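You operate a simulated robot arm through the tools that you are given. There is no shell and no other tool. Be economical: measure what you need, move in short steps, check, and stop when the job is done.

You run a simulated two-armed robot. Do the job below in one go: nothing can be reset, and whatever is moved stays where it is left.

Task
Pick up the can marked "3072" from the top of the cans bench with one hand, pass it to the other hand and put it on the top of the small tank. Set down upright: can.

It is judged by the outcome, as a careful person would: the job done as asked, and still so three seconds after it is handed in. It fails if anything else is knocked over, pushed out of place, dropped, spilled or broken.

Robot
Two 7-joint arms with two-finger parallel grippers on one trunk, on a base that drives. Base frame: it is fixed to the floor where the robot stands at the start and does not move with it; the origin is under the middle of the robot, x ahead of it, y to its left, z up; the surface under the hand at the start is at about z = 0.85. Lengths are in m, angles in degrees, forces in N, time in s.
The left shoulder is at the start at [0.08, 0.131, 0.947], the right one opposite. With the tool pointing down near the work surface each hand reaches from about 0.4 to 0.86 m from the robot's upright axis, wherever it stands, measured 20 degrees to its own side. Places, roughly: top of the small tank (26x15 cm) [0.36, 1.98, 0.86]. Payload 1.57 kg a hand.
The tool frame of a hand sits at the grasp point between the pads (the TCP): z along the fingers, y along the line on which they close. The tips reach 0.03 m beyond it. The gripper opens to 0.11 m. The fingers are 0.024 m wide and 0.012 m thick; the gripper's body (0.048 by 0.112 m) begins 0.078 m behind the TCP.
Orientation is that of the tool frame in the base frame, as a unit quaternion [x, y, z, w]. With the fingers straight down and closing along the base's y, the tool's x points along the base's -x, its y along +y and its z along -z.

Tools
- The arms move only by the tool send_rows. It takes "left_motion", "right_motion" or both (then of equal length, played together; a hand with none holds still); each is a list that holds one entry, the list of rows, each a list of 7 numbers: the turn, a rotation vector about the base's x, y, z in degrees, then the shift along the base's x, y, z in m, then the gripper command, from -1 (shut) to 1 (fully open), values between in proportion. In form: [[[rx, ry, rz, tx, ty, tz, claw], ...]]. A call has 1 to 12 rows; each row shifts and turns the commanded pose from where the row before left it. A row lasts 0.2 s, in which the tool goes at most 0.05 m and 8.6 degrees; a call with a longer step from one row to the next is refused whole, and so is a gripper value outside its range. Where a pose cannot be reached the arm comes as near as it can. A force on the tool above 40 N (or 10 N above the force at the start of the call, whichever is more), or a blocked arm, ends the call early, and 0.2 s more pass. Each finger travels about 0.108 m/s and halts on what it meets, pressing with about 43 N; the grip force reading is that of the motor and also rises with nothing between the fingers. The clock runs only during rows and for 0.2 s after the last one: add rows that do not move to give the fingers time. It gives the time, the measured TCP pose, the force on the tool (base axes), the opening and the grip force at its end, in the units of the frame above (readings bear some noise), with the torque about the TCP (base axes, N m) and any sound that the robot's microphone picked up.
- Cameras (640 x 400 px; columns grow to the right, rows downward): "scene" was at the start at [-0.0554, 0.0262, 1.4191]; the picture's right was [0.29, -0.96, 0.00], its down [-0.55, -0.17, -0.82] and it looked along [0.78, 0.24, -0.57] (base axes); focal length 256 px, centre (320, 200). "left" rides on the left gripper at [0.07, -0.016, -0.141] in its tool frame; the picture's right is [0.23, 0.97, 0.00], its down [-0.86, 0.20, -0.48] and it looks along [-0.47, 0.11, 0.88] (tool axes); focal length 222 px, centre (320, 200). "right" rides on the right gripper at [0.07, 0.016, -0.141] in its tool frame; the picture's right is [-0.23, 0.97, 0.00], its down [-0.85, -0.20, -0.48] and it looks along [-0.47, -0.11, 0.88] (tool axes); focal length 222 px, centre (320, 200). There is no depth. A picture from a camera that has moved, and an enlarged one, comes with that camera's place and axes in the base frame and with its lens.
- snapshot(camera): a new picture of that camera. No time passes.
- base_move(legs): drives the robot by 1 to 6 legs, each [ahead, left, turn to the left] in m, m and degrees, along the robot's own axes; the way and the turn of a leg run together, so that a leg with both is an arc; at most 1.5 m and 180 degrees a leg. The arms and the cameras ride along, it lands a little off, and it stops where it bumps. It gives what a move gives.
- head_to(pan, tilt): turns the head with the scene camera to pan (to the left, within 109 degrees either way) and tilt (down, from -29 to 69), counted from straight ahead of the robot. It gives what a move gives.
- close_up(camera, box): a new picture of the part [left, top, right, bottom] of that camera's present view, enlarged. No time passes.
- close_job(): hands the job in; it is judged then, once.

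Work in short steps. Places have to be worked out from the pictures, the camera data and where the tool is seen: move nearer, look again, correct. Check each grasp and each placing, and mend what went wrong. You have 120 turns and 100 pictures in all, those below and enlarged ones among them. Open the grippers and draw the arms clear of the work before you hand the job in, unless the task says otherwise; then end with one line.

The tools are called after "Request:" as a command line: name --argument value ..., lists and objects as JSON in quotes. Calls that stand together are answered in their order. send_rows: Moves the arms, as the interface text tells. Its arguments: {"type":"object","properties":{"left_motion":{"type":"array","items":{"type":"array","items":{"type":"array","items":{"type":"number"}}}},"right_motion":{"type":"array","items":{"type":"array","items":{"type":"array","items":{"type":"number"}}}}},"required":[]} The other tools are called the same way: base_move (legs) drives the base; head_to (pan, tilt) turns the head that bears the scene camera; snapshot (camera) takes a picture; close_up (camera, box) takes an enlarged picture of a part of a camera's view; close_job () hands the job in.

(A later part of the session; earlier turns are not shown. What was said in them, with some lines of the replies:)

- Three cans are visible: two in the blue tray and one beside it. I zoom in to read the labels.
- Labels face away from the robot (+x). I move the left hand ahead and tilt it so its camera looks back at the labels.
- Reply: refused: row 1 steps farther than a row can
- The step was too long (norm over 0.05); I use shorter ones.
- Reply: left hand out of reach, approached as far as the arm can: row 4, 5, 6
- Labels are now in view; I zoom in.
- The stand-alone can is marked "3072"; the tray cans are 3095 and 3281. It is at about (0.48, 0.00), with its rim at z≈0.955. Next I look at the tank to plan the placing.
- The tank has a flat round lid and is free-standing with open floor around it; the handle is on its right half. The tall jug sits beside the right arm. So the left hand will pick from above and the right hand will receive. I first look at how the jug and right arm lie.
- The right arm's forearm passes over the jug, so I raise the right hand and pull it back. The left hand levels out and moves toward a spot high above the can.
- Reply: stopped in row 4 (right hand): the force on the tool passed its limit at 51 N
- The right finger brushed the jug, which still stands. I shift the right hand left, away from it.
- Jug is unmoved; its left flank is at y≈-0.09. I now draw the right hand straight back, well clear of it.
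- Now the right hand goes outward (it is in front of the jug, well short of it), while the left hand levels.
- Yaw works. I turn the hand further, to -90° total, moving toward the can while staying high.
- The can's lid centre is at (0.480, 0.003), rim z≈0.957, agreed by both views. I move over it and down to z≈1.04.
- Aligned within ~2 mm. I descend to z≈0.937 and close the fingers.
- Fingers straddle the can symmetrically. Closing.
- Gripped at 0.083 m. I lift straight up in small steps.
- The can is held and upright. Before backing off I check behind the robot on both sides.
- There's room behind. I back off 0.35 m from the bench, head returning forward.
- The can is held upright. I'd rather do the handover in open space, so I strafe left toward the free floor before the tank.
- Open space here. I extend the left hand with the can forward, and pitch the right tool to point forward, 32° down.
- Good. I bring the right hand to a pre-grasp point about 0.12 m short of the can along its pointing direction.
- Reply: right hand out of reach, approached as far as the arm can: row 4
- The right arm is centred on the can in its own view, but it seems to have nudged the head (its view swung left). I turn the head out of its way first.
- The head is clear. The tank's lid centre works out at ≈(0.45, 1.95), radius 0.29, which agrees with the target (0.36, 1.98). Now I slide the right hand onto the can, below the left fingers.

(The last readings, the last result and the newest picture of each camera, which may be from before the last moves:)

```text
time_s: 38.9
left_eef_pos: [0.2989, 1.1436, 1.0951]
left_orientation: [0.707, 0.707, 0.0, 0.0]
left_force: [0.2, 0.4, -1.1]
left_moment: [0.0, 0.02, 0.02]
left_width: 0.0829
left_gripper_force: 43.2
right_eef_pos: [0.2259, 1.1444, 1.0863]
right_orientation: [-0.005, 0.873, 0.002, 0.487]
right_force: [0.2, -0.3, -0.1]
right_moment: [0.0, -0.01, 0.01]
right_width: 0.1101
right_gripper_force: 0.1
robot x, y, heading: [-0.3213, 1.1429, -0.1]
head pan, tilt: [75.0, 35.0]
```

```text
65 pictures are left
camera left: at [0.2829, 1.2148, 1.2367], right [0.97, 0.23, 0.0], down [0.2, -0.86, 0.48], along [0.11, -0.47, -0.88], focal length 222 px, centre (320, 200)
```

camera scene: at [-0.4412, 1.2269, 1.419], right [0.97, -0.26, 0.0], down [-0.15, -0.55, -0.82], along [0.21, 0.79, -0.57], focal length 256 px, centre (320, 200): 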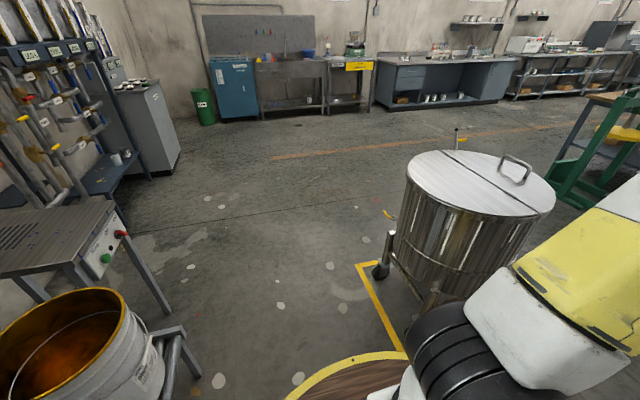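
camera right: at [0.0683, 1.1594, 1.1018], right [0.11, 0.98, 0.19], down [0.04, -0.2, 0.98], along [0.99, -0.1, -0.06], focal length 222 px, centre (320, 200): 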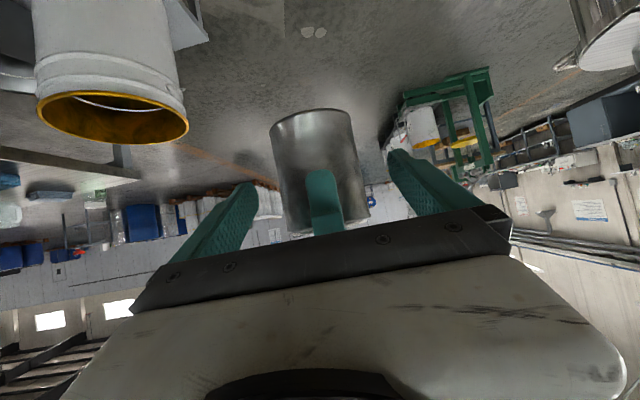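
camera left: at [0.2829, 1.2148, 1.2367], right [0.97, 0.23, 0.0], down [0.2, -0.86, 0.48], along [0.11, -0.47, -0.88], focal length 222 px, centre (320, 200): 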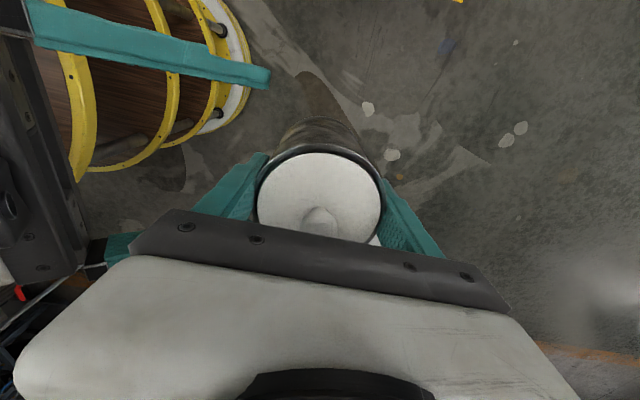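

The can is centred between the right fingers and the left fingertips are above my intended grip line. I finish the approach.

Request:
send_rows --right_motion '[[[0, 0, 0, 0.02, -0.001, -0.0125, 1], [0, 0, 0, 0.02, 0, -0.0125, 1], [0, 0, 0, 0.017, 0, -0.0107, 1], [0, 0, 0, 0, 0, 0, 1]]]'

Request:
snapshot --camera "right"

Request:
snapshot --camera "left"

```text
time_s: 39.9
left_eef_pos: [0.2974, 1.1447, 1.0944]
left_orientation: [0.708, 0.707, -0.001, 0.0]
left_force: [0.3, -0.2, -0.5]
left_moment: [0.01, -0.03, 0.0]
left_width: 0.0826
left_gripper_force: 42.8
right_eef_pos: [0.2825, 1.143, 1.0505]
right_orientation: [-0.005, 0.873, 0.002, 0.487]
right_force: [-0.1, 0.4, -0.1]
right_moment: [0.02, -0.03, 0.02]
right_width: 0.1098
right_gripper_force: 0.0
robot x, y, heading: [-0.3205, 1.1403, 0.1]
head pan, tilt: [75.0, 35.0]
```

```text
64 pictures are left
camera right: at [0.1264, 1.1585, 1.0648], right [0.11, 0.98, 0.19], down [0.04, -0.2, 0.98], along [0.99, -0.1, -0.06], focal length 222 px, centre (320, 200)
```

right: 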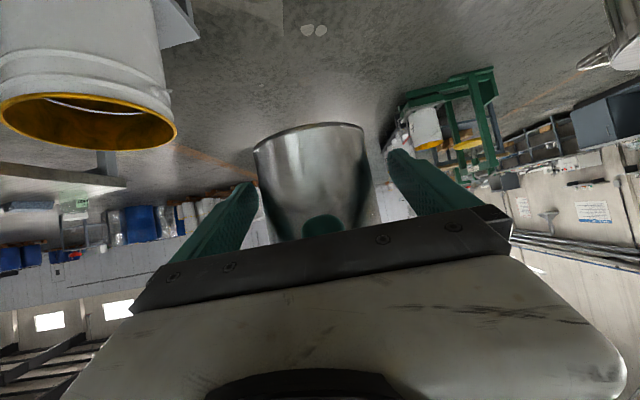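

```text
63 pictures are left
camera left: at [0.283, 1.2148, 1.2366], right [0.97, 0.23, 0.0], down [0.2, -0.86, 0.48], along [0.11, -0.47, -0.88], focal length 222 px, centre (320, 200)
```

left: 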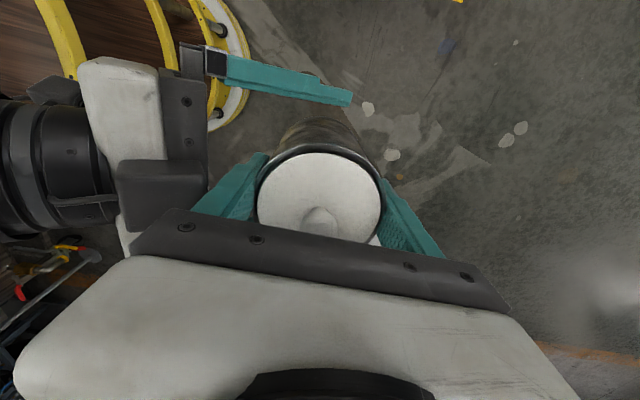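

No contact and geometry is as planned. I close the right gripper.

Request:
send_rows --right_motion '[[[0, 0, 0, 0, 0, 0, 0.7], [0, 0, 0, 0, 0, 0, 0.5], [0, 0, 0, 0, 0, 0, 0.2], [0, 0, 0, 0, 0, 0, -0.4], [0, 0, 0, 0, 0, 0, -0.6]]]'

Request:
snapshot --camera "right"

```text
time_s: 41.1
left_eef_pos: [0.2985, 1.1461, 1.094]
left_orientation: [0.707, 0.707, 0.0, 0.0]
left_force: [-5.9, 17.1, 3.1]
left_moment: [-0.13, 0.27, -0.25]
left_width: 0.0826
left_gripper_force: 43.0
right_eef_pos: [0.2829, 1.1423, 1.0497]
right_orientation: [-0.002, 0.873, 0.0, 0.488]
right_force: [6.8, -16.7, -2.6]
right_moment: [0.87, 0.03, -0.01]
right_width: 0.0865
right_gripper_force: 42.9
robot x, y, heading: [-0.3279, 1.143, -0.0]
head pan, tilt: [75.0, 35.0]
```

```text
62 pictures are left
camera right: at [0.1264, 1.1575, 1.0649], right [0.11, 0.97, 0.19], down [0.04, -0.2, 0.98], along [0.99, -0.1, -0.07], focal length 222 px, centre (320, 200)
```

right: 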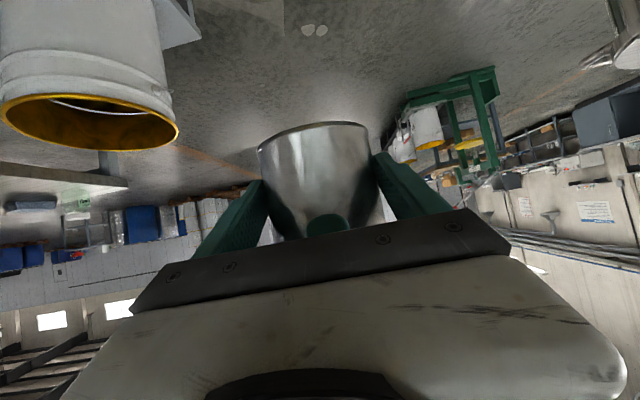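

Both hands hold, with a small sideways strain (right needs to go +y a few mm). I ease it before releasing the left.

Request:
send_rows --right_motion '[[[0, 0, 0, 0, 0.003, 0, -1], [0, 0, 0, 0, 0, 0, -1]]]'

```text
time_s: 41.7
left_eef_pos: [0.299, 1.1455, 1.0952]
left_orientation: [0.707, 0.708, 0.001, -0.002]
left_force: [-8.8, 33.0, 2.8]
left_moment: [-0.26, 0.35, -0.35]
left_width: 0.0827
left_gripper_force: 43.1
right_eef_pos: [0.2842, 1.1441, 1.0497]
right_orientation: [-0.001, 0.873, 0.0, 0.488]
right_force: [8.8, -32.6, -2.3]
right_moment: [1.75, 0.12, -0.22]
right_width: 0.0864
right_gripper_force: 43.4
robot x, y, heading: [-0.3268, 1.1414, -0.1]
head pan, tilt: [75.0, 35.0]
```

Wrong direction: strain doubled. I go the other way by 6 mm.

Request:
send_rows --right_motion '[[[0, 0, 0, 0, -0.003, 0, -1], [0, 0, 0, 0, -0.003, 0, -1], [0, 0, 0, 0, 0, 0, -1]]]'

```text
time_s: 42.5
left_eef_pos: [0.2983, 1.1442, 1.0943]
left_orientation: [0.707, 0.707, -0.001, -0.002]
left_force: [-13.0, 22.5, 12.6]
left_moment: [0.31, 0.52, 0.16]
left_width: 0.0829
left_gripper_force: 42.1
right_eef_pos: [0.2821, 1.1409, 1.0497]
right_orientation: [-0.005, 0.874, 0.002, 0.487]
right_force: [13.8, -21.3, -12.8]
right_moment: [0.66, 0.3, -0.55]
right_width: 0.0866
right_gripper_force: 43.3
robot x, y, heading: [-0.3256, 1.1433, -0.1]
head pan, tilt: [75.0, 35.0]
```

Request:
send_rows --right_motion '[[[0, 0, 0, 0.001, -0.002, -0.001, -1], [0, 0, 0, 0, 0, 0, -1]]]'

Request:
snapshot --camera "left"

Request:
snapshot --camera "right"

```text
time_s: 43.1
left_eef_pos: [0.2992, 1.1432, 1.0951]
left_orientation: [0.708, 0.706, 0.0, 0.001]
left_force: [-0.4, 12.3, 1.7]
left_moment: [-0.03, 0.37, 0.42]
left_width: 0.0828
left_gripper_force: 43.3
right_eef_pos: [0.2826, 1.14, 1.0507]
right_orientation: [-0.007, 0.873, 0.004, 0.487]
right_force: [0.5, -11.0, -2.8]
right_moment: [0.58, -0.29, -0.6]
right_width: 0.086
right_gripper_force: 43.3
robot x, y, heading: [-0.3287, 1.1368, -0.4]
head pan, tilt: [75.0, 35.0]
```

```text
61 pictures are left
camera left: at [0.2832, 1.2143, 1.2363], right [0.97, 0.23, 0.0], down [0.2, -0.85, 0.48], along [0.11, -0.47, -0.88], focal length 222 px, centre (320, 200)
```

left: 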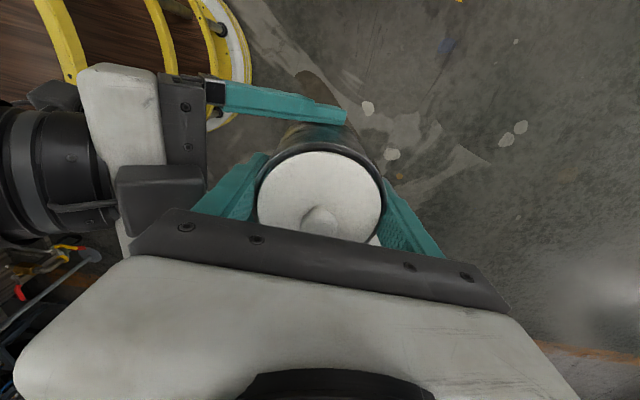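

```text
60 pictures are left
camera right: at [0.1264, 1.1549, 1.0649], right [0.11, 0.98, 0.19], down [0.04, -0.2, 0.98], along [0.99, -0.1, -0.06], focal length 222 px, centre (320, 200)
```

right: 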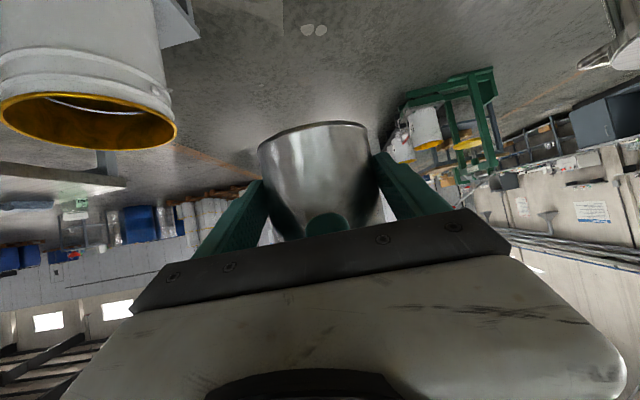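

Strain is down to 12 N. One more millimetre nudge, then I open the left hand slowly.

Request:
send_rows --right_motion '[[[0, 0, 0, 0, -0.002, 0, -1], [0, 0, 0, 0, 0, 0, -1], [0, 0, 0, 0, 0, 0, -1], [0, 0, 0, 0, 0, 0, -1], [0, 0, 0, 0, 0, 0, -1], [0, 0, 0, 0, 0, 0, -1]]]' --left_motion '[[[0, 0, 0, 0, 0, 0, -1], [0, 0, 0, 0, 0, 0, 0.5], [0, 0, 0, 0, 0, 0, 0.55], [0, 0, 0, 0, 0, 0, 0.6], [0, 0, 0, 0, 0, 0, 0.8], [0, 0, 0, 0, 0, 0, 0.8]]]'

Request:
snapshot --camera "left"

Request:
snapshot --camera "right"

```text
time_s: 44.5
left_eef_pos: [0.2986, 1.1432, 1.0954]
left_orientation: [0.707, 0.707, 0.0, 0.0]
left_force: [5.7, -2.6, -1.9]
left_moment: [0.16, 0.15, 0.29]
left_width: 0.093
left_gripper_force: 0.1
right_eef_pos: [0.2834, 1.1377, 1.0491]
right_orientation: [-0.005, 0.873, 0.001, 0.487]
right_force: [-6.7, 3.0, 0.8]
right_moment: [-0.3, -0.42, -0.19]
right_width: 0.0862
right_gripper_force: 43.1
robot x, y, heading: [-0.328, 1.1449, -0.3]
head pan, tilt: [75.0, 35.0]
```

```text
59 pictures are left
camera left: at [0.2831, 1.2147, 1.2366], right [0.97, 0.23, 0.0], down [0.2, -0.85, 0.48], along [0.11, -0.47, -0.88], focal length 222 px, centre (320, 200)
```

left: 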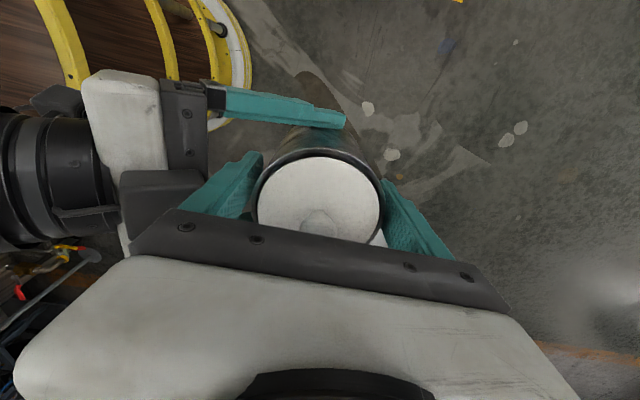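

```text
58 pictures are left
camera right: at [0.1265, 1.1523, 1.0648], right [0.11, 0.98, 0.19], down [0.04, -0.2, 0.98], along [0.99, -0.1, -0.06], focal length 222 px, centre (320, 200)
```

right: 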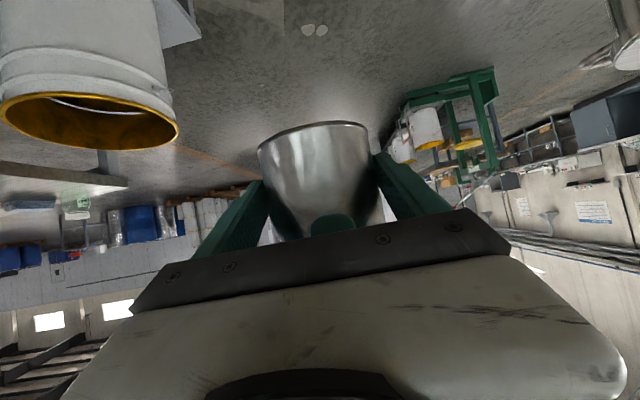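

The can is now held by the right. The left finger is stopped lightly by the right palm at 0.093 m, which is enough slack. I settle the left at ~0.091 and lift it straight up.

Request:
send_rows --left_motion '[[[0, 0, 0, 0, 0, 0, 0.66], [0, 0, 0, 0, 0, 0.0, 0.66], [0, 0, 0, 0, 0, 0.01, 0.66], [0, 0, 0, 0, 0, 0.01, 0.66], [0, 0, 0, 0, 0, 0.01, 0.66], [0, 0, 0, 0, 0, 0, 0.66]]]'

Request:
snapshot --camera "left"

```text
time_s: 45.9
left_eef_pos: [0.2972, 1.1434, 1.125]
left_orientation: [0.708, 0.706, 0.0, 0.0]
left_force: [0.7, 0.2, 0.7]
left_moment: [0.02, 0.1, -0.01]
left_width: 0.0909
left_gripper_force: 0.0
right_eef_pos: [0.2835, 1.1367, 1.0491]
right_orientation: [-0.005, 0.873, 0.001, 0.488]
right_force: [-0.2, 0.3, -0.7]
right_moment: [0.01, -0.09, -0.01]
right_width: 0.0865
right_gripper_force: 43.2
robot x, y, heading: [-0.3228, 1.1398, -0.2]
head pan, tilt: [75.0, 35.0]
```

```text
57 pictures are left
camera left: at [0.2814, 1.2145, 1.2668], right [0.97, 0.23, 0.0], down [0.2, -0.86, 0.48], along [0.11, -0.47, -0.88], focal length 222 px, centre (320, 200)
```

left: 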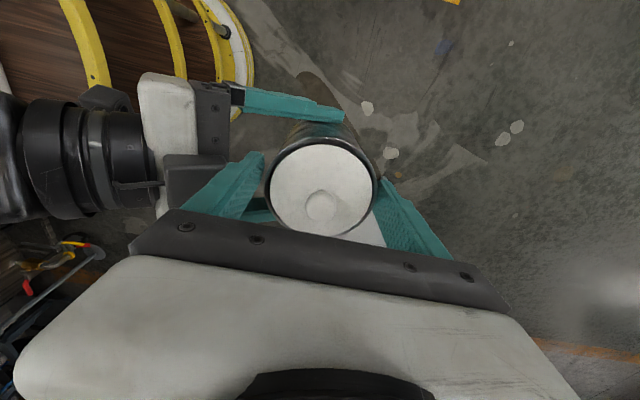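

Clean release, lid in place. I raise the left hand clear and take it to the left.

Request:
send_rows --left_motion '[[[0, 0, 0, 0, 0, 0.03, 0.66], [0, 0, 0, 0, 0, 0.04, 0.66], [0, 0, 0, 0, 0, 0.04, 1], [0, 0, 0, 0, 0, 0.04, 1], [0, 0, 0, 0, 0.03, 0.02, 1], [0, 0, 0, 0, 0.04, 0, 1], [0, 0, 0, 0, 0.04, 0, 1], [0, 0, 0, 0, 0.04, 0, 1], [0, 0, 0, 0, 0.04, 0, 1], [0, 0, 0, 0, 0, 0, 1]]]'

Request:
snapshot --camera "left"

```text
time_s: 48.1
left_eef_pos: [0.2963, 1.3353, 1.2932]
left_orientation: [0.708, 0.706, -0.001, 0.0]
left_force: [0.7, -0.1, -0.7]
left_moment: [0.0, 0.0, -0.02]
left_width: 0.1102
left_gripper_force: 0.0
right_eef_pos: [0.2828, 1.1374, 1.0488]
right_orientation: [-0.005, 0.873, 0.001, 0.487]
right_force: [-0.6, -0.5, 0.2]
right_moment: [0.02, 0.01, 0.05]
right_width: 0.0864
right_gripper_force: 42.5
robot x, y, heading: [-0.3239, 1.1366, -0.2]
head pan, tilt: [75.0, 35.0]
```

```text
56 pictures are left
camera left: at [0.2804, 1.4066, 1.4357], right [0.97, 0.23, 0.0], down [0.2, -0.86, 0.48], along [0.11, -0.47, -0.88], focal length 222 px, centre (320, 200)
```

left: 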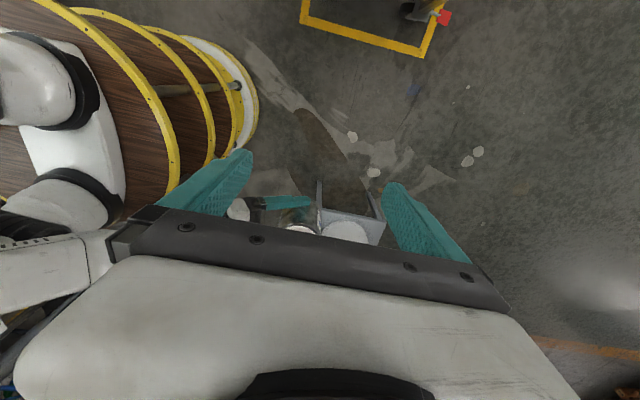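

Next I look at the held can with the head panned partly (keeping away from the right forearm).

Request:
head_to --pan 35 --tilt 35

Request:
snapshot --camera "scene"

```text
time_s: 49.2
left_eef_pos: [0.2958, 1.3347, 1.2938]
left_orientation: [0.708, 0.707, -0.001, 0.0]
left_force: [0.9, -0.2, 0.3]
left_moment: [0.03, -0.01, 0.01]
left_width: 0.1098
left_gripper_force: 0.1
right_eef_pos: [0.2838, 1.1368, 1.0497]
right_orientation: [-0.005, 0.873, 0.002, 0.488]
right_force: [0.2, 0.6, 0.0]
right_moment: [0.03, -0.01, 0.01]
right_width: 0.0865
right_gripper_force: 43.2
robot x, y, heading: [-0.3231, 1.1419, -0.2]
head pan, tilt: [35.0, 35.0]
```

```text
55 pictures are left
camera scene: at [-0.392, 1.1924, 1.419], right [0.57, -0.82, 0.0], down [-0.47, -0.33, -0.82], along [0.67, 0.47, -0.57], focal length 256 px, centre (320, 200)
```

scene: 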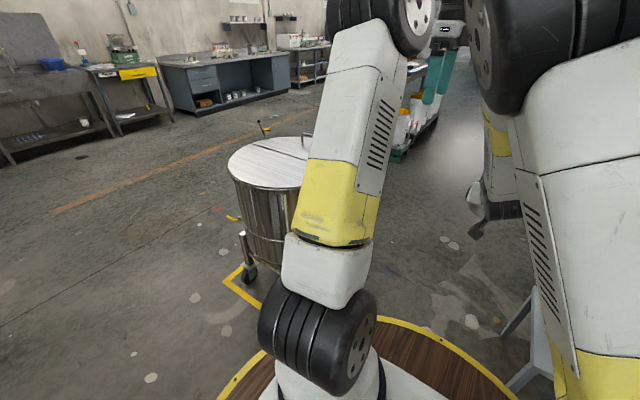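

The right arm hides the can from the head. I use the left hand's camera instead: further left, lower, tilted toward the can.

Request:
send_rows --left_motion '[[[0, 0, 0, 0, 0.035, -0.03, 1], [-7.5, 0, 0, 0, 0.035, -0.03, 1], [-7.5, 0, 0, 0, 0.035, -0.03, 1], [-7.5, 0, 0, 0, 0.035, -0.03, 1], [-7.5, 0, 0, 0, 0.03, -0.03, 1], [0, 0, 0, 0, 0, -0.03, 1], [0, 0, 0, 0, 0, 0, 1]]]'

Request:
snapshot --camera "left"

```text
time_s: 50.8
left_eef_pos: [0.2973, 1.5029, 1.1138]
left_orientation: [0.684, 0.682, -0.184, 0.184]
left_force: [-0.4, -0.3, 0.3]
left_moment: [0.0, 0.01, 0.01]
left_width: 0.1101
left_gripper_force: 0.1
right_eef_pos: [0.283, 1.1369, 1.05]
right_orientation: [-0.005, 0.873, 0.001, 0.487]
right_force: [-0.3, -0.1, -0.4]
right_moment: [-0.01, -0.02, 0.0]
right_width: 0.0865
right_gripper_force: 42.8
robot x, y, heading: [-0.325, 1.1407, 0.0]
head pan, tilt: [35.0, 35.0]
```

```text
54 pictures are left
camera left: at [0.2818, 1.636, 1.1998], right [0.97, 0.2, -0.11], down [0.2, -0.5, 0.84], along [0.11, -0.84, -0.53], focal length 222 px, centre (320, 200)
```

left: 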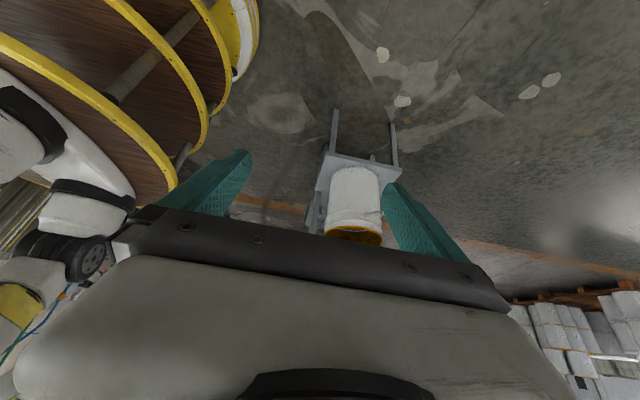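

The image is inverted and the can is hidden behind the gripper bar. I pitch the hand a further 26°.

Request:
send_rows --left_motion '[[[-8, 0, 0, 0, 0.01, 0, 1], [-8, 0, 0, 0, 0.01, 0, 1], [-8, 0, 0, 0, 0.01, 0, 1], [-8, 0, 0, 0, 0.01, 0.02, 1], [0, 0, 0, 0, 0, 0, 1]]]'

Request:
snapshot --camera "left"

```text
time_s: 52.0
left_eef_pos: [0.2969, 1.5442, 1.1356]
left_orientation: [0.606, 0.606, -0.364, 0.365]
left_force: [-0.2, 0.1, 0.3]
left_moment: [0.05, -0.01, 0.02]
left_width: 0.11
left_gripper_force: 0.1
right_eef_pos: [0.2828, 1.1365, 1.0483]
right_orientation: [-0.004, 0.873, 0.001, 0.488]
right_force: [-0.9, 0.0, -1.7]
right_moment: [-0.04, 0.05, 0.01]
right_width: 0.0863
right_gripper_force: 42.9
robot x, y, heading: [-0.3229, 1.1391, -0.1]
head pan, tilt: [35.0, 35.0]
```

```text
53 pictures are left
camera left: at [0.2811, 1.7032, 1.1398], right [0.97, 0.1, -0.2], down [0.2, 0.02, 0.98], along [0.11, -0.99, 0.0], focal length 222 px, centre (320, 200)
```

left: 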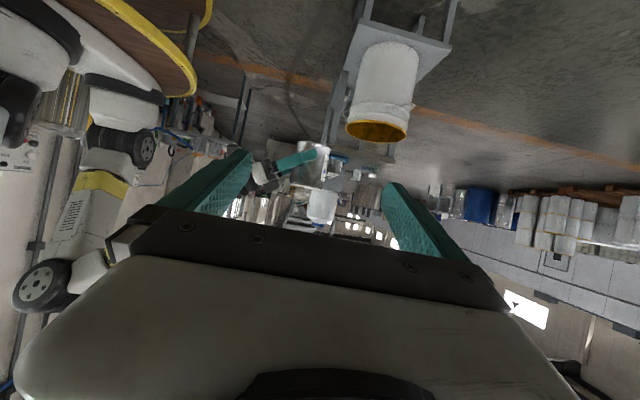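

Request:
close_up --camera "left" --box '[240, 120, 400, 230]'

```text
3.64 times, centred on (320, 175) of left
camera zoom: at [0.2811, 1.7032, 1.1398], right [0.97, 0.1, -0.2], down [0.2, 0.02, 0.98], along [0.11, -0.99, 0.0], focal length 808 px, centre (320, 291)
```

zoom: 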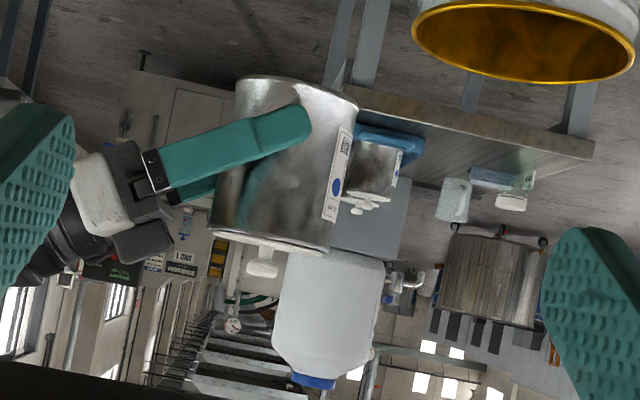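

The can is upright, with its bottom about 0.041 m below the right TCP and its centre 0.0155 m ahead. I tuck the left hand up and back for the drive, keeping its orientation.

Request:
send_rows --left_motion '[[[0, 0, 0, -0.02, 0, 0.035, 1], [0, 0, 0, -0.02, 0, 0.035, 1], [0, 0, 0, -0.02, 0, 0.035, 1], [0, 0, 0, -0.02, 0, 0.035, 1], [0, 0, 0, 0, 0, 0, 1]]]'

Request:
base_move --legs '[[0.03, 0.45, 0]]'

Request:
head_to --pan 75 --tilt 45

Request:
snapshot --camera "scene"

```text
time_s: 53.2
left_eef_pos: [0.2266, 1.5441, 1.2565]
left_orientation: [0.606, 0.607, -0.363, 0.365]
left_force: [1.0, 0.5, 0.1]
left_moment: [0.01, 0.03, -0.05]
left_width: 0.1098
left_gripper_force: 0.0
left hand out of reach, approached as far as the arm can: row 4
right_eef_pos: [0.2831, 1.1377, 1.0499]
right_orientation: [-0.006, 0.873, 0.002, 0.487]
right_force: [0.2, -0.6, -0.4]
right_moment: [-0.01, 0.03, 0.05]
right_width: 0.0867
right_gripper_force: 43.3
robot x, y, heading: [-0.325, 1.1404, -0.0]
head pan, tilt: [35.0, 35.0]
```

```text
time_s: 55.9
left_eef_pos: [0.2618, 1.9903, 1.2557]
left_orientation: [0.61, 0.603, -0.366, 0.363]
left_force: [0.9, -0.4, -0.1]
left_moment: [-0.03, 0.01, -0.01]
left_width: 0.11
left_gripper_force: 0.1
right_eef_pos: [0.3156, 1.5833, 1.0495]
right_orientation: [-0.001, 0.873, -0.001, 0.488]
right_force: [0.8, -0.7, -0.8]
right_moment: [-0.02, 0.01, 0.01]
right_width: 0.0861
right_gripper_force: 43.0
robot x, y, heading: [-0.2904, 1.5926, -0.5]
head pan, tilt: [35.0, 35.0]
```

```text
time_s: 57.0
left_eef_pos: [0.2616, 1.9905, 1.2564]
left_orientation: [0.608, 0.604, -0.365, 0.364]
left_force: [0.9, 0.1, 0.6]
left_moment: [0.03, -0.02, 0.01]
left_width: 0.11
left_gripper_force: 0.1
right_eef_pos: [0.3157, 1.583, 1.0501]
right_orientation: [-0.002, 0.873, -0.001, 0.487]
right_force: [-0.3, -0.1, -0.7]
right_moment: [0.01, 0.03, 0.03]
right_width: 0.0859
right_gripper_force: 42.9
robot x, y, heading: [-0.2969, 1.5884, -0.3]
head pan, tilt: [75.0, 45.0]
```

```text
51 pictures are left
camera scene: at [-0.4097, 1.6719, 1.4042], right [0.96, -0.27, 0.0], down [-0.19, -0.68, -0.71], along [0.19, 0.68, -0.71], focal length 256 px, centre (320, 200)
```

scene: 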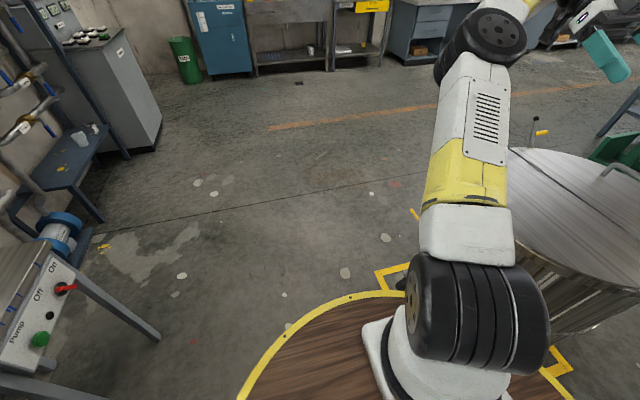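

The base barrel has a radius of ≈0.3 m, so standing at x≈-0.265, y≈2.06 leaves ~0.1 m to the tank. I drive the rest.

Request:
base_move --legs '[[0.025, 0.46, 0.3]]'

Request:
snapshot --camera "left"

Request:
snapshot --camera "right"

```text
time_s: 59.7
left_eef_pos: [0.284, 2.4533, 1.2564]
left_orientation: [0.605, 0.607, -0.363, 0.365]
left_force: [-0.1, -0.3, 0.6]
left_moment: [0.03, 0.02, 0.0]
left_width: 0.1102
left_gripper_force: 0.1
right_eef_pos: [0.3429, 2.0464, 1.0491]
right_orientation: [-0.006, 0.874, 0.002, 0.487]
right_force: [0.4, -0.3, 0.2]
right_moment: [0.0, 0.02, 0.01]
right_width: 0.0862
right_gripper_force: 42.8
robot x, y, heading: [-0.2623, 2.0496, 0.1]
head pan, tilt: [75.0, 45.0]
```

```text
50 pictures are left
camera left: at [0.2685, 2.6121, 1.2617], right [0.97, 0.11, -0.2], down [0.2, 0.02, 0.98], along [0.11, -0.99, 0.0], focal length 222 px, centre (320, 200)
```

left: 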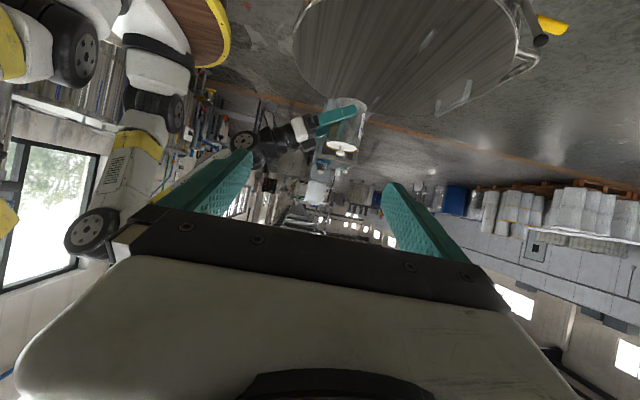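

```text
49 pictures are left
camera right: at [0.1866, 2.0618, 1.0648], right [0.11, 0.98, 0.19], down [0.04, -0.2, 0.98], along [0.99, -0.1, -0.06], focal length 222 px, centre (320, 200)
```

right: 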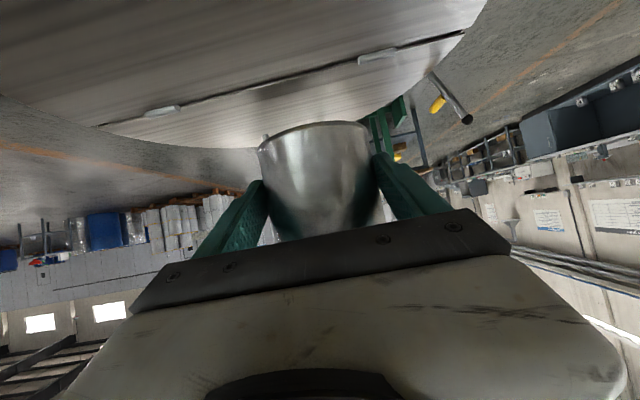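

The seam with hinges is at x≈0.49; the can's target is the free half, at (0.36, 1.98). I move the can there at height and then lower most of the way.

Request:
send_rows --right_motion '[[[0, 0, 0, 0, -0.022, 0, -1], [0, 0, 0, 0, -0.022, 0, -1], [0, 0, 0, 0, -0.022, 0, -1], [0, 0, 0, 0, 0, -0.02, -1], [0, 0, 0, 0, 0, -0.02, -1], [0, 0, 0, 0, 0, -0.02, -1], [0, 0, 0, 0, 0, -0.02, -1], [0, 0, 0, 0, 0, -0.02, -1], [0, 0, 0, 0, 0, -0.01, -1], [0, 0, 0, 0, 0, 0, -1]]]'

Request:
snapshot --camera "right"

Request:
close_up --camera "left" --box '[240, 40, 400, 150]'

```text
time_s: 61.9
left_eef_pos: [0.2854, 2.4541, 1.2557]
left_orientation: [0.605, 0.607, -0.363, 0.365]
left_force: [-0.7, 0.3, 0.7]
left_moment: [-0.03, 0.01, 0.01]
left_width: 0.1099
left_gripper_force: 0.0
right_eef_pos: [0.3449, 1.9807, 0.9406]
right_orientation: [-0.006, 0.874, 0.002, 0.487]
right_force: [-0.3, 0.7, -0.7]
right_moment: [0.02, 0.03, -0.01]
right_width: 0.0863
right_gripper_force: 43.8
robot x, y, heading: [-0.2634, 2.0503, 0.1]
head pan, tilt: [75.0, 45.0]
```

```text
48 pictures are left
camera right: at [0.1882, 1.996, 0.955], right [0.11, 0.98, 0.19], down [0.04, -0.2, 0.98], along [0.99, -0.1, -0.06], focal length 222 px, centre (320, 200)
```

right: 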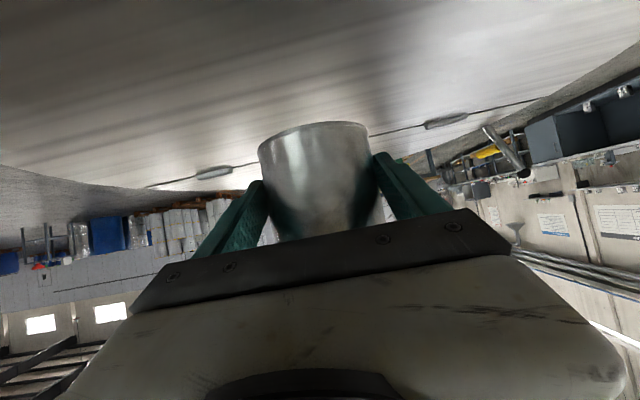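

```text
3.64 times, centred on (320, 95) of left
camera zoom: at [0.2685, 2.6121, 1.2616], right [0.97, 0.11, -0.2], down [0.2, 0.02, 0.98], along [0.11, -0.99, 0.0], focal length 808 px, centre (320, 582)
```

zoom: 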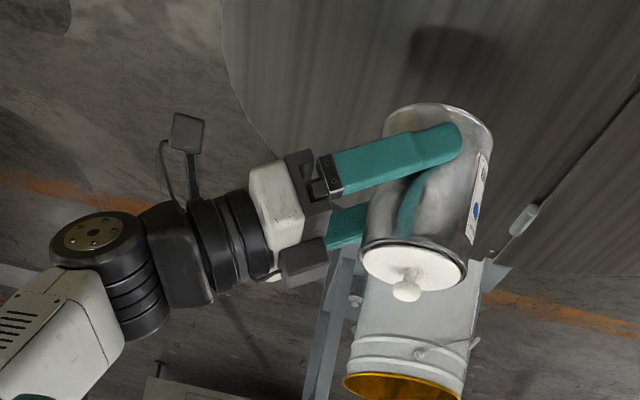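

Camera bracket and fingers clear the lid. I lower the last ~4 cm slowly, watching the force.

Request:
send_rows --right_motion '[[[0, 0, 0, 0, 0, -0.006, -1], [0, 0, 0, 0, 0, -0.006, -1], [0, 0, 0, 0, 0, -0.005, -1], [0, 0, 0, 0, 0, -0.004, -1], [0, 0, 0, 0, 0, -0.003, -1], [0, 0, 0, 0, 0, -0.003, -1], [0, 0, 0, 0, 0, 0, -1]]]'

Request:
close_up --camera "left" --box '[240, 40, 400, 150]'

```text
time_s: 63.5
left_eef_pos: [0.2854, 2.4533, 1.2554]
left_orientation: [0.606, 0.607, -0.363, 0.365]
left_force: [-0.1, -0.1, 0.6]
left_moment: [-0.02, -0.01, 0.01]
left_width: 0.1098
left_gripper_force: 0.1
right_eef_pos: [0.3432, 1.9814, 0.912]
right_orientation: [-0.005, 0.874, 0.002, 0.487]
right_force: [0.1, -0.3, 0.1]
right_moment: [-0.01, 0.04, 0.01]
right_width: 0.0863
right_gripper_force: 42.6
robot x, y, heading: [-0.2664, 2.0515, 0.1]
head pan, tilt: [75.0, 45.0]
```

```text
3.64 times, centred on (320, 95) of left
camera zoom: at [0.2685, 2.6121, 1.2616], right [0.97, 0.11, -0.2], down [0.2, 0.02, 0.98], along [0.11, -0.99, 0.0], focal length 808 px, centre (320, 582)
```

zoom: 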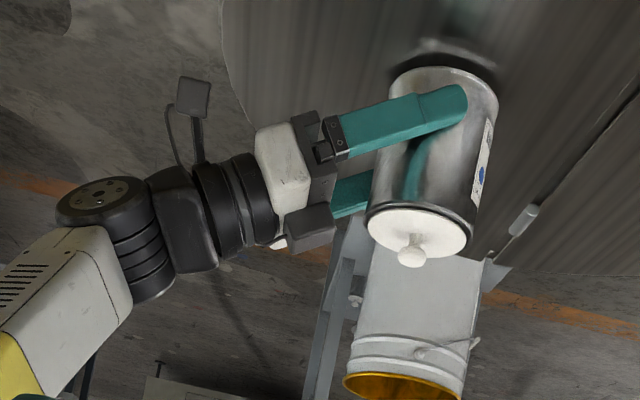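

Close now; I continue in 2 mm steps until contact.

Request:
send_rows --right_motion '[[[0, 0, 0, 0, 0, -0.002, -1], [0, 0, 0, 0, 0, -0.002, -1], [0, 0, 0, 0, 0, -0.002, -1], [0, 0, 0, 0, 0, -0.002, -1], [0, 0, 0, 0, 0, 0, -1]]]'

```text
time_s: 64.7
left_eef_pos: [0.2859, 2.4536, 1.2558]
left_orientation: [0.605, 0.607, -0.362, 0.365]
left_force: [-0.5, -0.4, -0.3]
left_moment: [0.01, -0.06, -0.02]
left_width: 0.1099
left_gripper_force: 0.1
right_eef_pos: [0.3437, 1.981, 0.9055]
right_orientation: [-0.005, 0.873, 0.002, 0.488]
right_force: [2.6, -0.7, 7.2]
right_moment: [0.0, 0.2, -0.02]
right_width: 0.0861
right_gripper_force: 43.1
robot x, y, heading: [-0.2677, 2.0537, 0.2]
head pan, tilt: [75.0, 45.0]
```

Contact (7 N up). One more millimetre, then a look.

Request:
send_rows --right_motion '[[[0, 0, 0, 0, 0, -0.001, -1], [0, 0, 0, 0, 0, 0, -1]]]'

Request:
close_up --camera "left" --box '[260, 30, 420, 140]'

Request:
snapshot --camera "right"

```text
time_s: 65.3
left_eef_pos: [0.2852, 2.4534, 1.2573]
left_orientation: [0.605, 0.607, -0.363, 0.365]
left_force: [-0.4, 0.8, -0.7]
left_moment: [0.01, 0.05, 0.0]
left_width: 0.1099
left_gripper_force: 0.0
right_eef_pos: [0.3437, 1.9818, 0.9051]
right_orientation: [-0.006, 0.873, 0.003, 0.488]
right_force: [0.6, -1.9, 14.0]
right_moment: [0.41, -0.26, -0.02]
right_width: 0.0865
right_gripper_force: 43.3
robot x, y, heading: [-0.2645, 2.048, 0.1]
head pan, tilt: [75.0, 45.0]
```

```text
3.64 times, centred on (340, 85) of left
camera zoom: at [0.2682, 2.612, 1.2618], right [0.97, 0.11, -0.2], down [0.2, 0.02, 0.98], along [0.11, -0.99, 0.0], focal length 808 px, centre (247, 618)
```

zoom: 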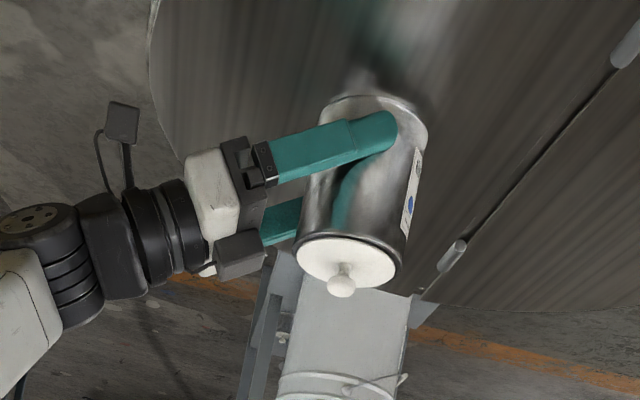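

```text
44 pictures are left
camera right: at [0.187, 1.9962, 0.92], right [0.11, 0.98, 0.19], down [0.04, -0.2, 0.98], along [0.99, -0.1, -0.06], focal length 222 px, centre (320, 200)
```

right: 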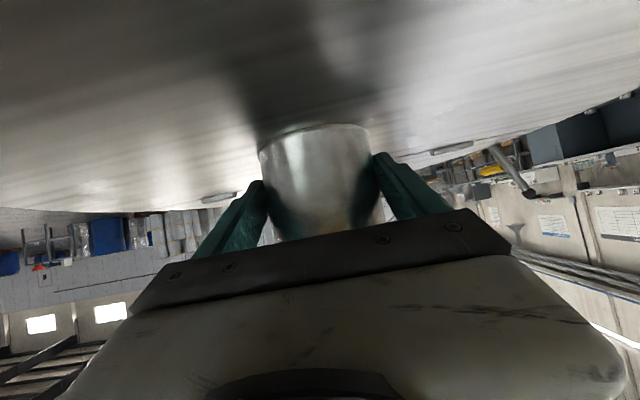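

The can sits upright on the lid. I open the right hand slowly.

Request:
send_rows --right_motion '[[[0, 0, 0, 0, 0, 0, 0.62], [0, 0, 0, 0, 0, 0, 0.7], [0, 0, 0, 0, 0, 0, 0.85], [0, 0, 0, 0, 0, 0, 1], [0, 0, 0, 0, 0, 0, 1]]]'

Request:
close_up --camera "left" --box '[260, 30, 420, 140]'

Request:
snapshot --camera "right"

```text
time_s: 66.5
left_eef_pos: [0.2857, 2.4536, 1.2572]
left_orientation: [0.605, 0.607, -0.363, 0.365]
left_force: [0.0, -0.3, 0.5]
left_moment: [-0.05, 0.02, 0.02]
left_width: 0.11
left_gripper_force: 0.1
right_eef_pos: [0.3427, 1.9807, 0.9041]
right_orientation: [-0.007, 0.873, 0.003, 0.487]
right_force: [0.5, -0.6, -1.1]
right_moment: [0.01, -0.03, 0.03]
right_width: 0.1098
right_gripper_force: 0.0
robot x, y, heading: [-0.2645, 2.0473, -0.0]
head pan, tilt: [75.0, 45.0]
```

```text
3.64 times, centred on (340, 85) of left
camera zoom: at [0.2685, 2.6121, 1.2616], right [0.97, 0.11, -0.2], down [0.2, 0.02, 0.98], along [0.11, -0.99, 0.0], focal length 808 px, centre (247, 618)
```

zoom: 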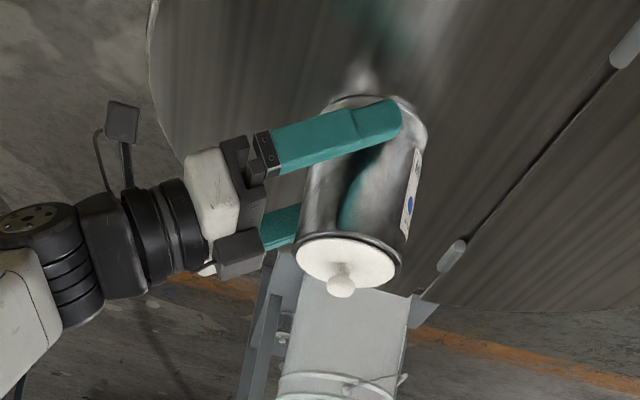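

```text
42 pictures are left
camera right: at [0.1868, 1.9963, 0.9196], right [0.11, 0.98, 0.19], down [0.04, -0.2, 0.98], along [0.99, -0.1, -0.06], focal length 222 px, centre (320, 200)
```

right: 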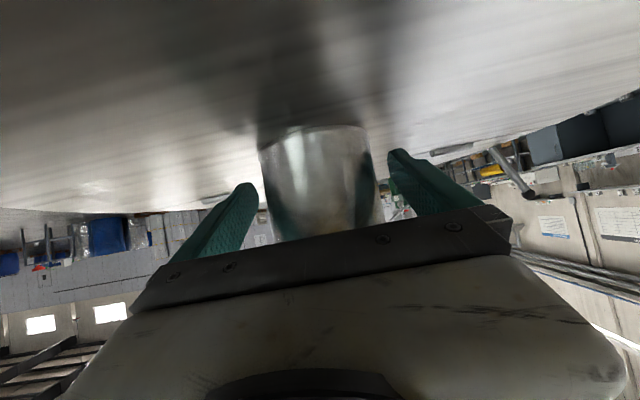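

Released and unmoved. I withdraw the right hand back along its pointing direction.

Request:
send_rows --right_motion '[[[0, 0, 0, -0.012, 0, 0.0075, 1], [0, 0, 0, -0.017, 0, 0.0106, 1], [0, 0, 0, -0.017, 0, 0.0106, 1], [0, 0, 0, -0.017, 0, 0.0106, 1], [0, 0, 0, -0.017, 0, 0.0106, 1], [0, 0, 0, -0.017, 0, 0.0106, 1], [0, 0, 0, -0.01, -0.01, 0.03, 1], [0, 0, 0, 0, -0.02, 0.03, 1], [0, 0, 0, 0, 0, 0, 1]]]'

Request:
close_up --camera "left" --box '[240, 10, 440, 150]'

Request:
snapshot --camera "right"

```text
time_s: 68.5
left_eef_pos: [0.2851, 2.4535, 1.2555]
left_orientation: [0.605, 0.607, -0.363, 0.366]
left_force: [0.3, -0.3, -0.2]
left_moment: [0.01, -0.02, -0.03]
left_width: 0.1101
left_gripper_force: 0.1
right_eef_pos: [0.2957, 1.9718, 1.0242]
right_orientation: [-0.006, 0.874, 0.001, 0.487]
right_force: [0.2, 0.5, -0.3]
right_moment: [0.0, -0.01, -0.01]
right_width: 0.11
right_gripper_force: 0.1
right hand out of reach, approached as far as the arm can: row 4, 5, 6, 7
robot x, y, heading: [-0.262, 2.0466, 0.0]
head pan, tilt: [75.0, 45.0]
```

```text
2.86 times, centred on (340, 80) of left
camera zoom: at [0.2685, 2.6121, 1.2616], right [0.97, 0.11, -0.2], down [0.2, 0.02, 0.98], along [0.11, -0.99, 0.0], focal length 635 px, centre (263, 543)
```

zoom: 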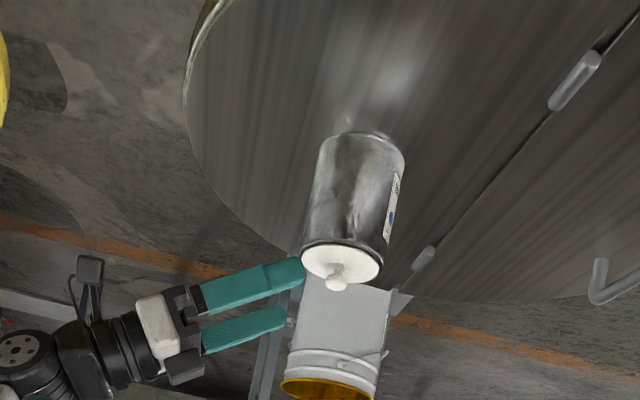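

```text
40 pictures are left
camera right: at [0.1391, 1.9862, 1.0391], right [0.11, 0.98, 0.19], down [0.05, -0.2, 0.98], along [0.99, -0.1, -0.07], focal length 222 px, centre (320, 200)
```

right: 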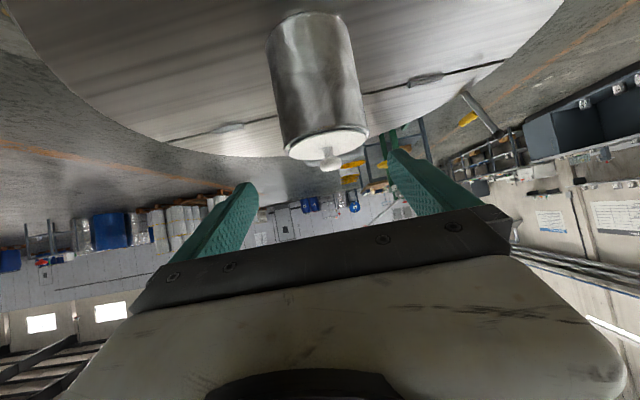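

The can stands upright on the lid. I raise the right hand and move it sideways, well clear.

Request:
send_rows --right_motion '[[[0, 0, 0, 0, 0, 0.03, 1], [0, 0, 0, 0, 0, 0.03, 1], [0, 0, 0, 0, 0, 0.03, 1], [0, 0, 0, 0, -0.04, 0.02, 1], [0, 0, 0, 0, -0.04, 0.01, 1], [0, 0, 0, 0, -0.04, 0, 1], [0, 0, 0, 0, -0.04, 0, 1], [0, 0, 0, 0, 0, 0, 1]]]'

Request:
base_move --legs '[[-0.08, 0, 0]]'

Request:
snapshot --camera "left"

Request:
close_up --camera "left" --box '[240, 10, 440, 150]'

```text
time_s: 70.3
left_eef_pos: [0.2845, 2.4543, 1.2569]
left_orientation: [0.606, 0.607, -0.363, 0.365]
left_force: [-0.4, 0.3, 0.3]
left_moment: [0.04, -0.02, -0.02]
left_width: 0.1101
left_gripper_force: 0.0
right_eef_pos: [0.2971, 1.8113, 1.1424]
right_orientation: [-0.007, 0.873, 0.002, 0.487]
right_force: [0.2, 0.3, -0.5]
right_moment: [0.0, 0.02, 0.01]
right_width: 0.1102
right_gripper_force: 0.0
robot x, y, heading: [-0.2622, 2.0528, 0.2]
head pan, tilt: [75.0, 45.0]
```

```text
time_s: 71.4
left_eef_pos: [0.2063, 2.4537, 1.2567]
left_orientation: [0.605, 0.607, -0.363, 0.366]
left_force: [1.0, 0.1, 0.3]
left_moment: [0.0, 0.03, 0.0]
left_width: 0.1101
left_gripper_force: 0.2
right_eef_pos: [0.2174, 1.8107, 1.142]
right_orientation: [-0.006, 0.873, 0.002, 0.487]
right_force: [-0.3, -0.5, 0.3]
right_moment: [0.02, -0.03, -0.01]
right_width: 0.11
right_gripper_force: 0.0
robot x, y, heading: [-0.3445, 2.0457, 0.0]
head pan, tilt: [75.0, 45.0]
```

```text
39 pictures are left
camera left: at [0.1883, 2.6121, 1.2616], right [0.97, 0.11, -0.2], down [0.2, 0.02, 0.98], along [0.11, -0.99, 0.0], focal length 222 px, centre (320, 200)
```

left: 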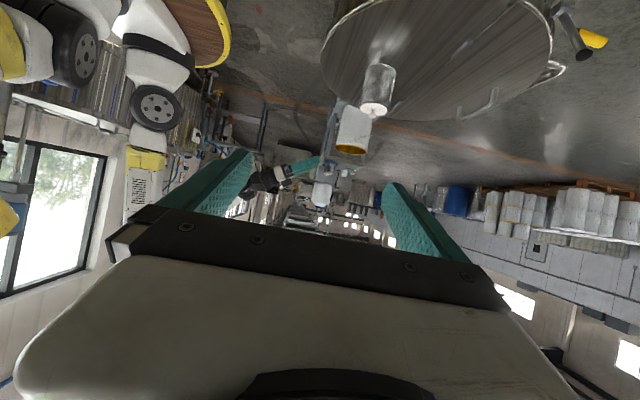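

```text
2.86 times, centred on (340, 80) of left
camera zoom: at [0.1883, 2.6121, 1.2616], right [0.97, 0.11, -0.2], down [0.2, 0.02, 0.98], along [0.11, -0.99, 0.0], focal length 635 px, centre (263, 543)
```

zoom: 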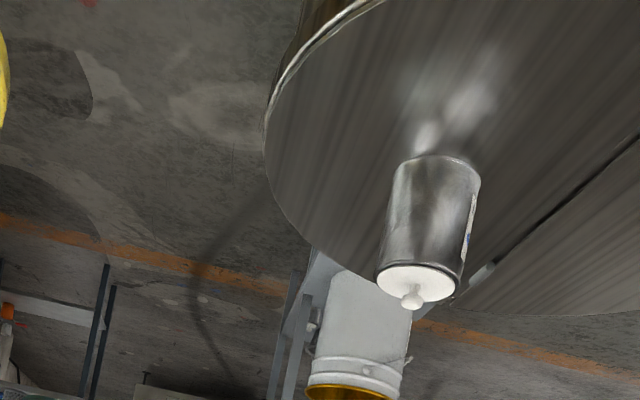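

The can stands upright on the tank lid, both grippers are open and both arms are clear, so I hand the job in.

Request:
close_job

```text
The job is handed in.
```

The can marked "3072" was picked up with the left hand, passed to the right, and set upright on top of the small tank. Early on, the right finger brushed the jug on the cans bench; in the pictures it stayed standing and in place.
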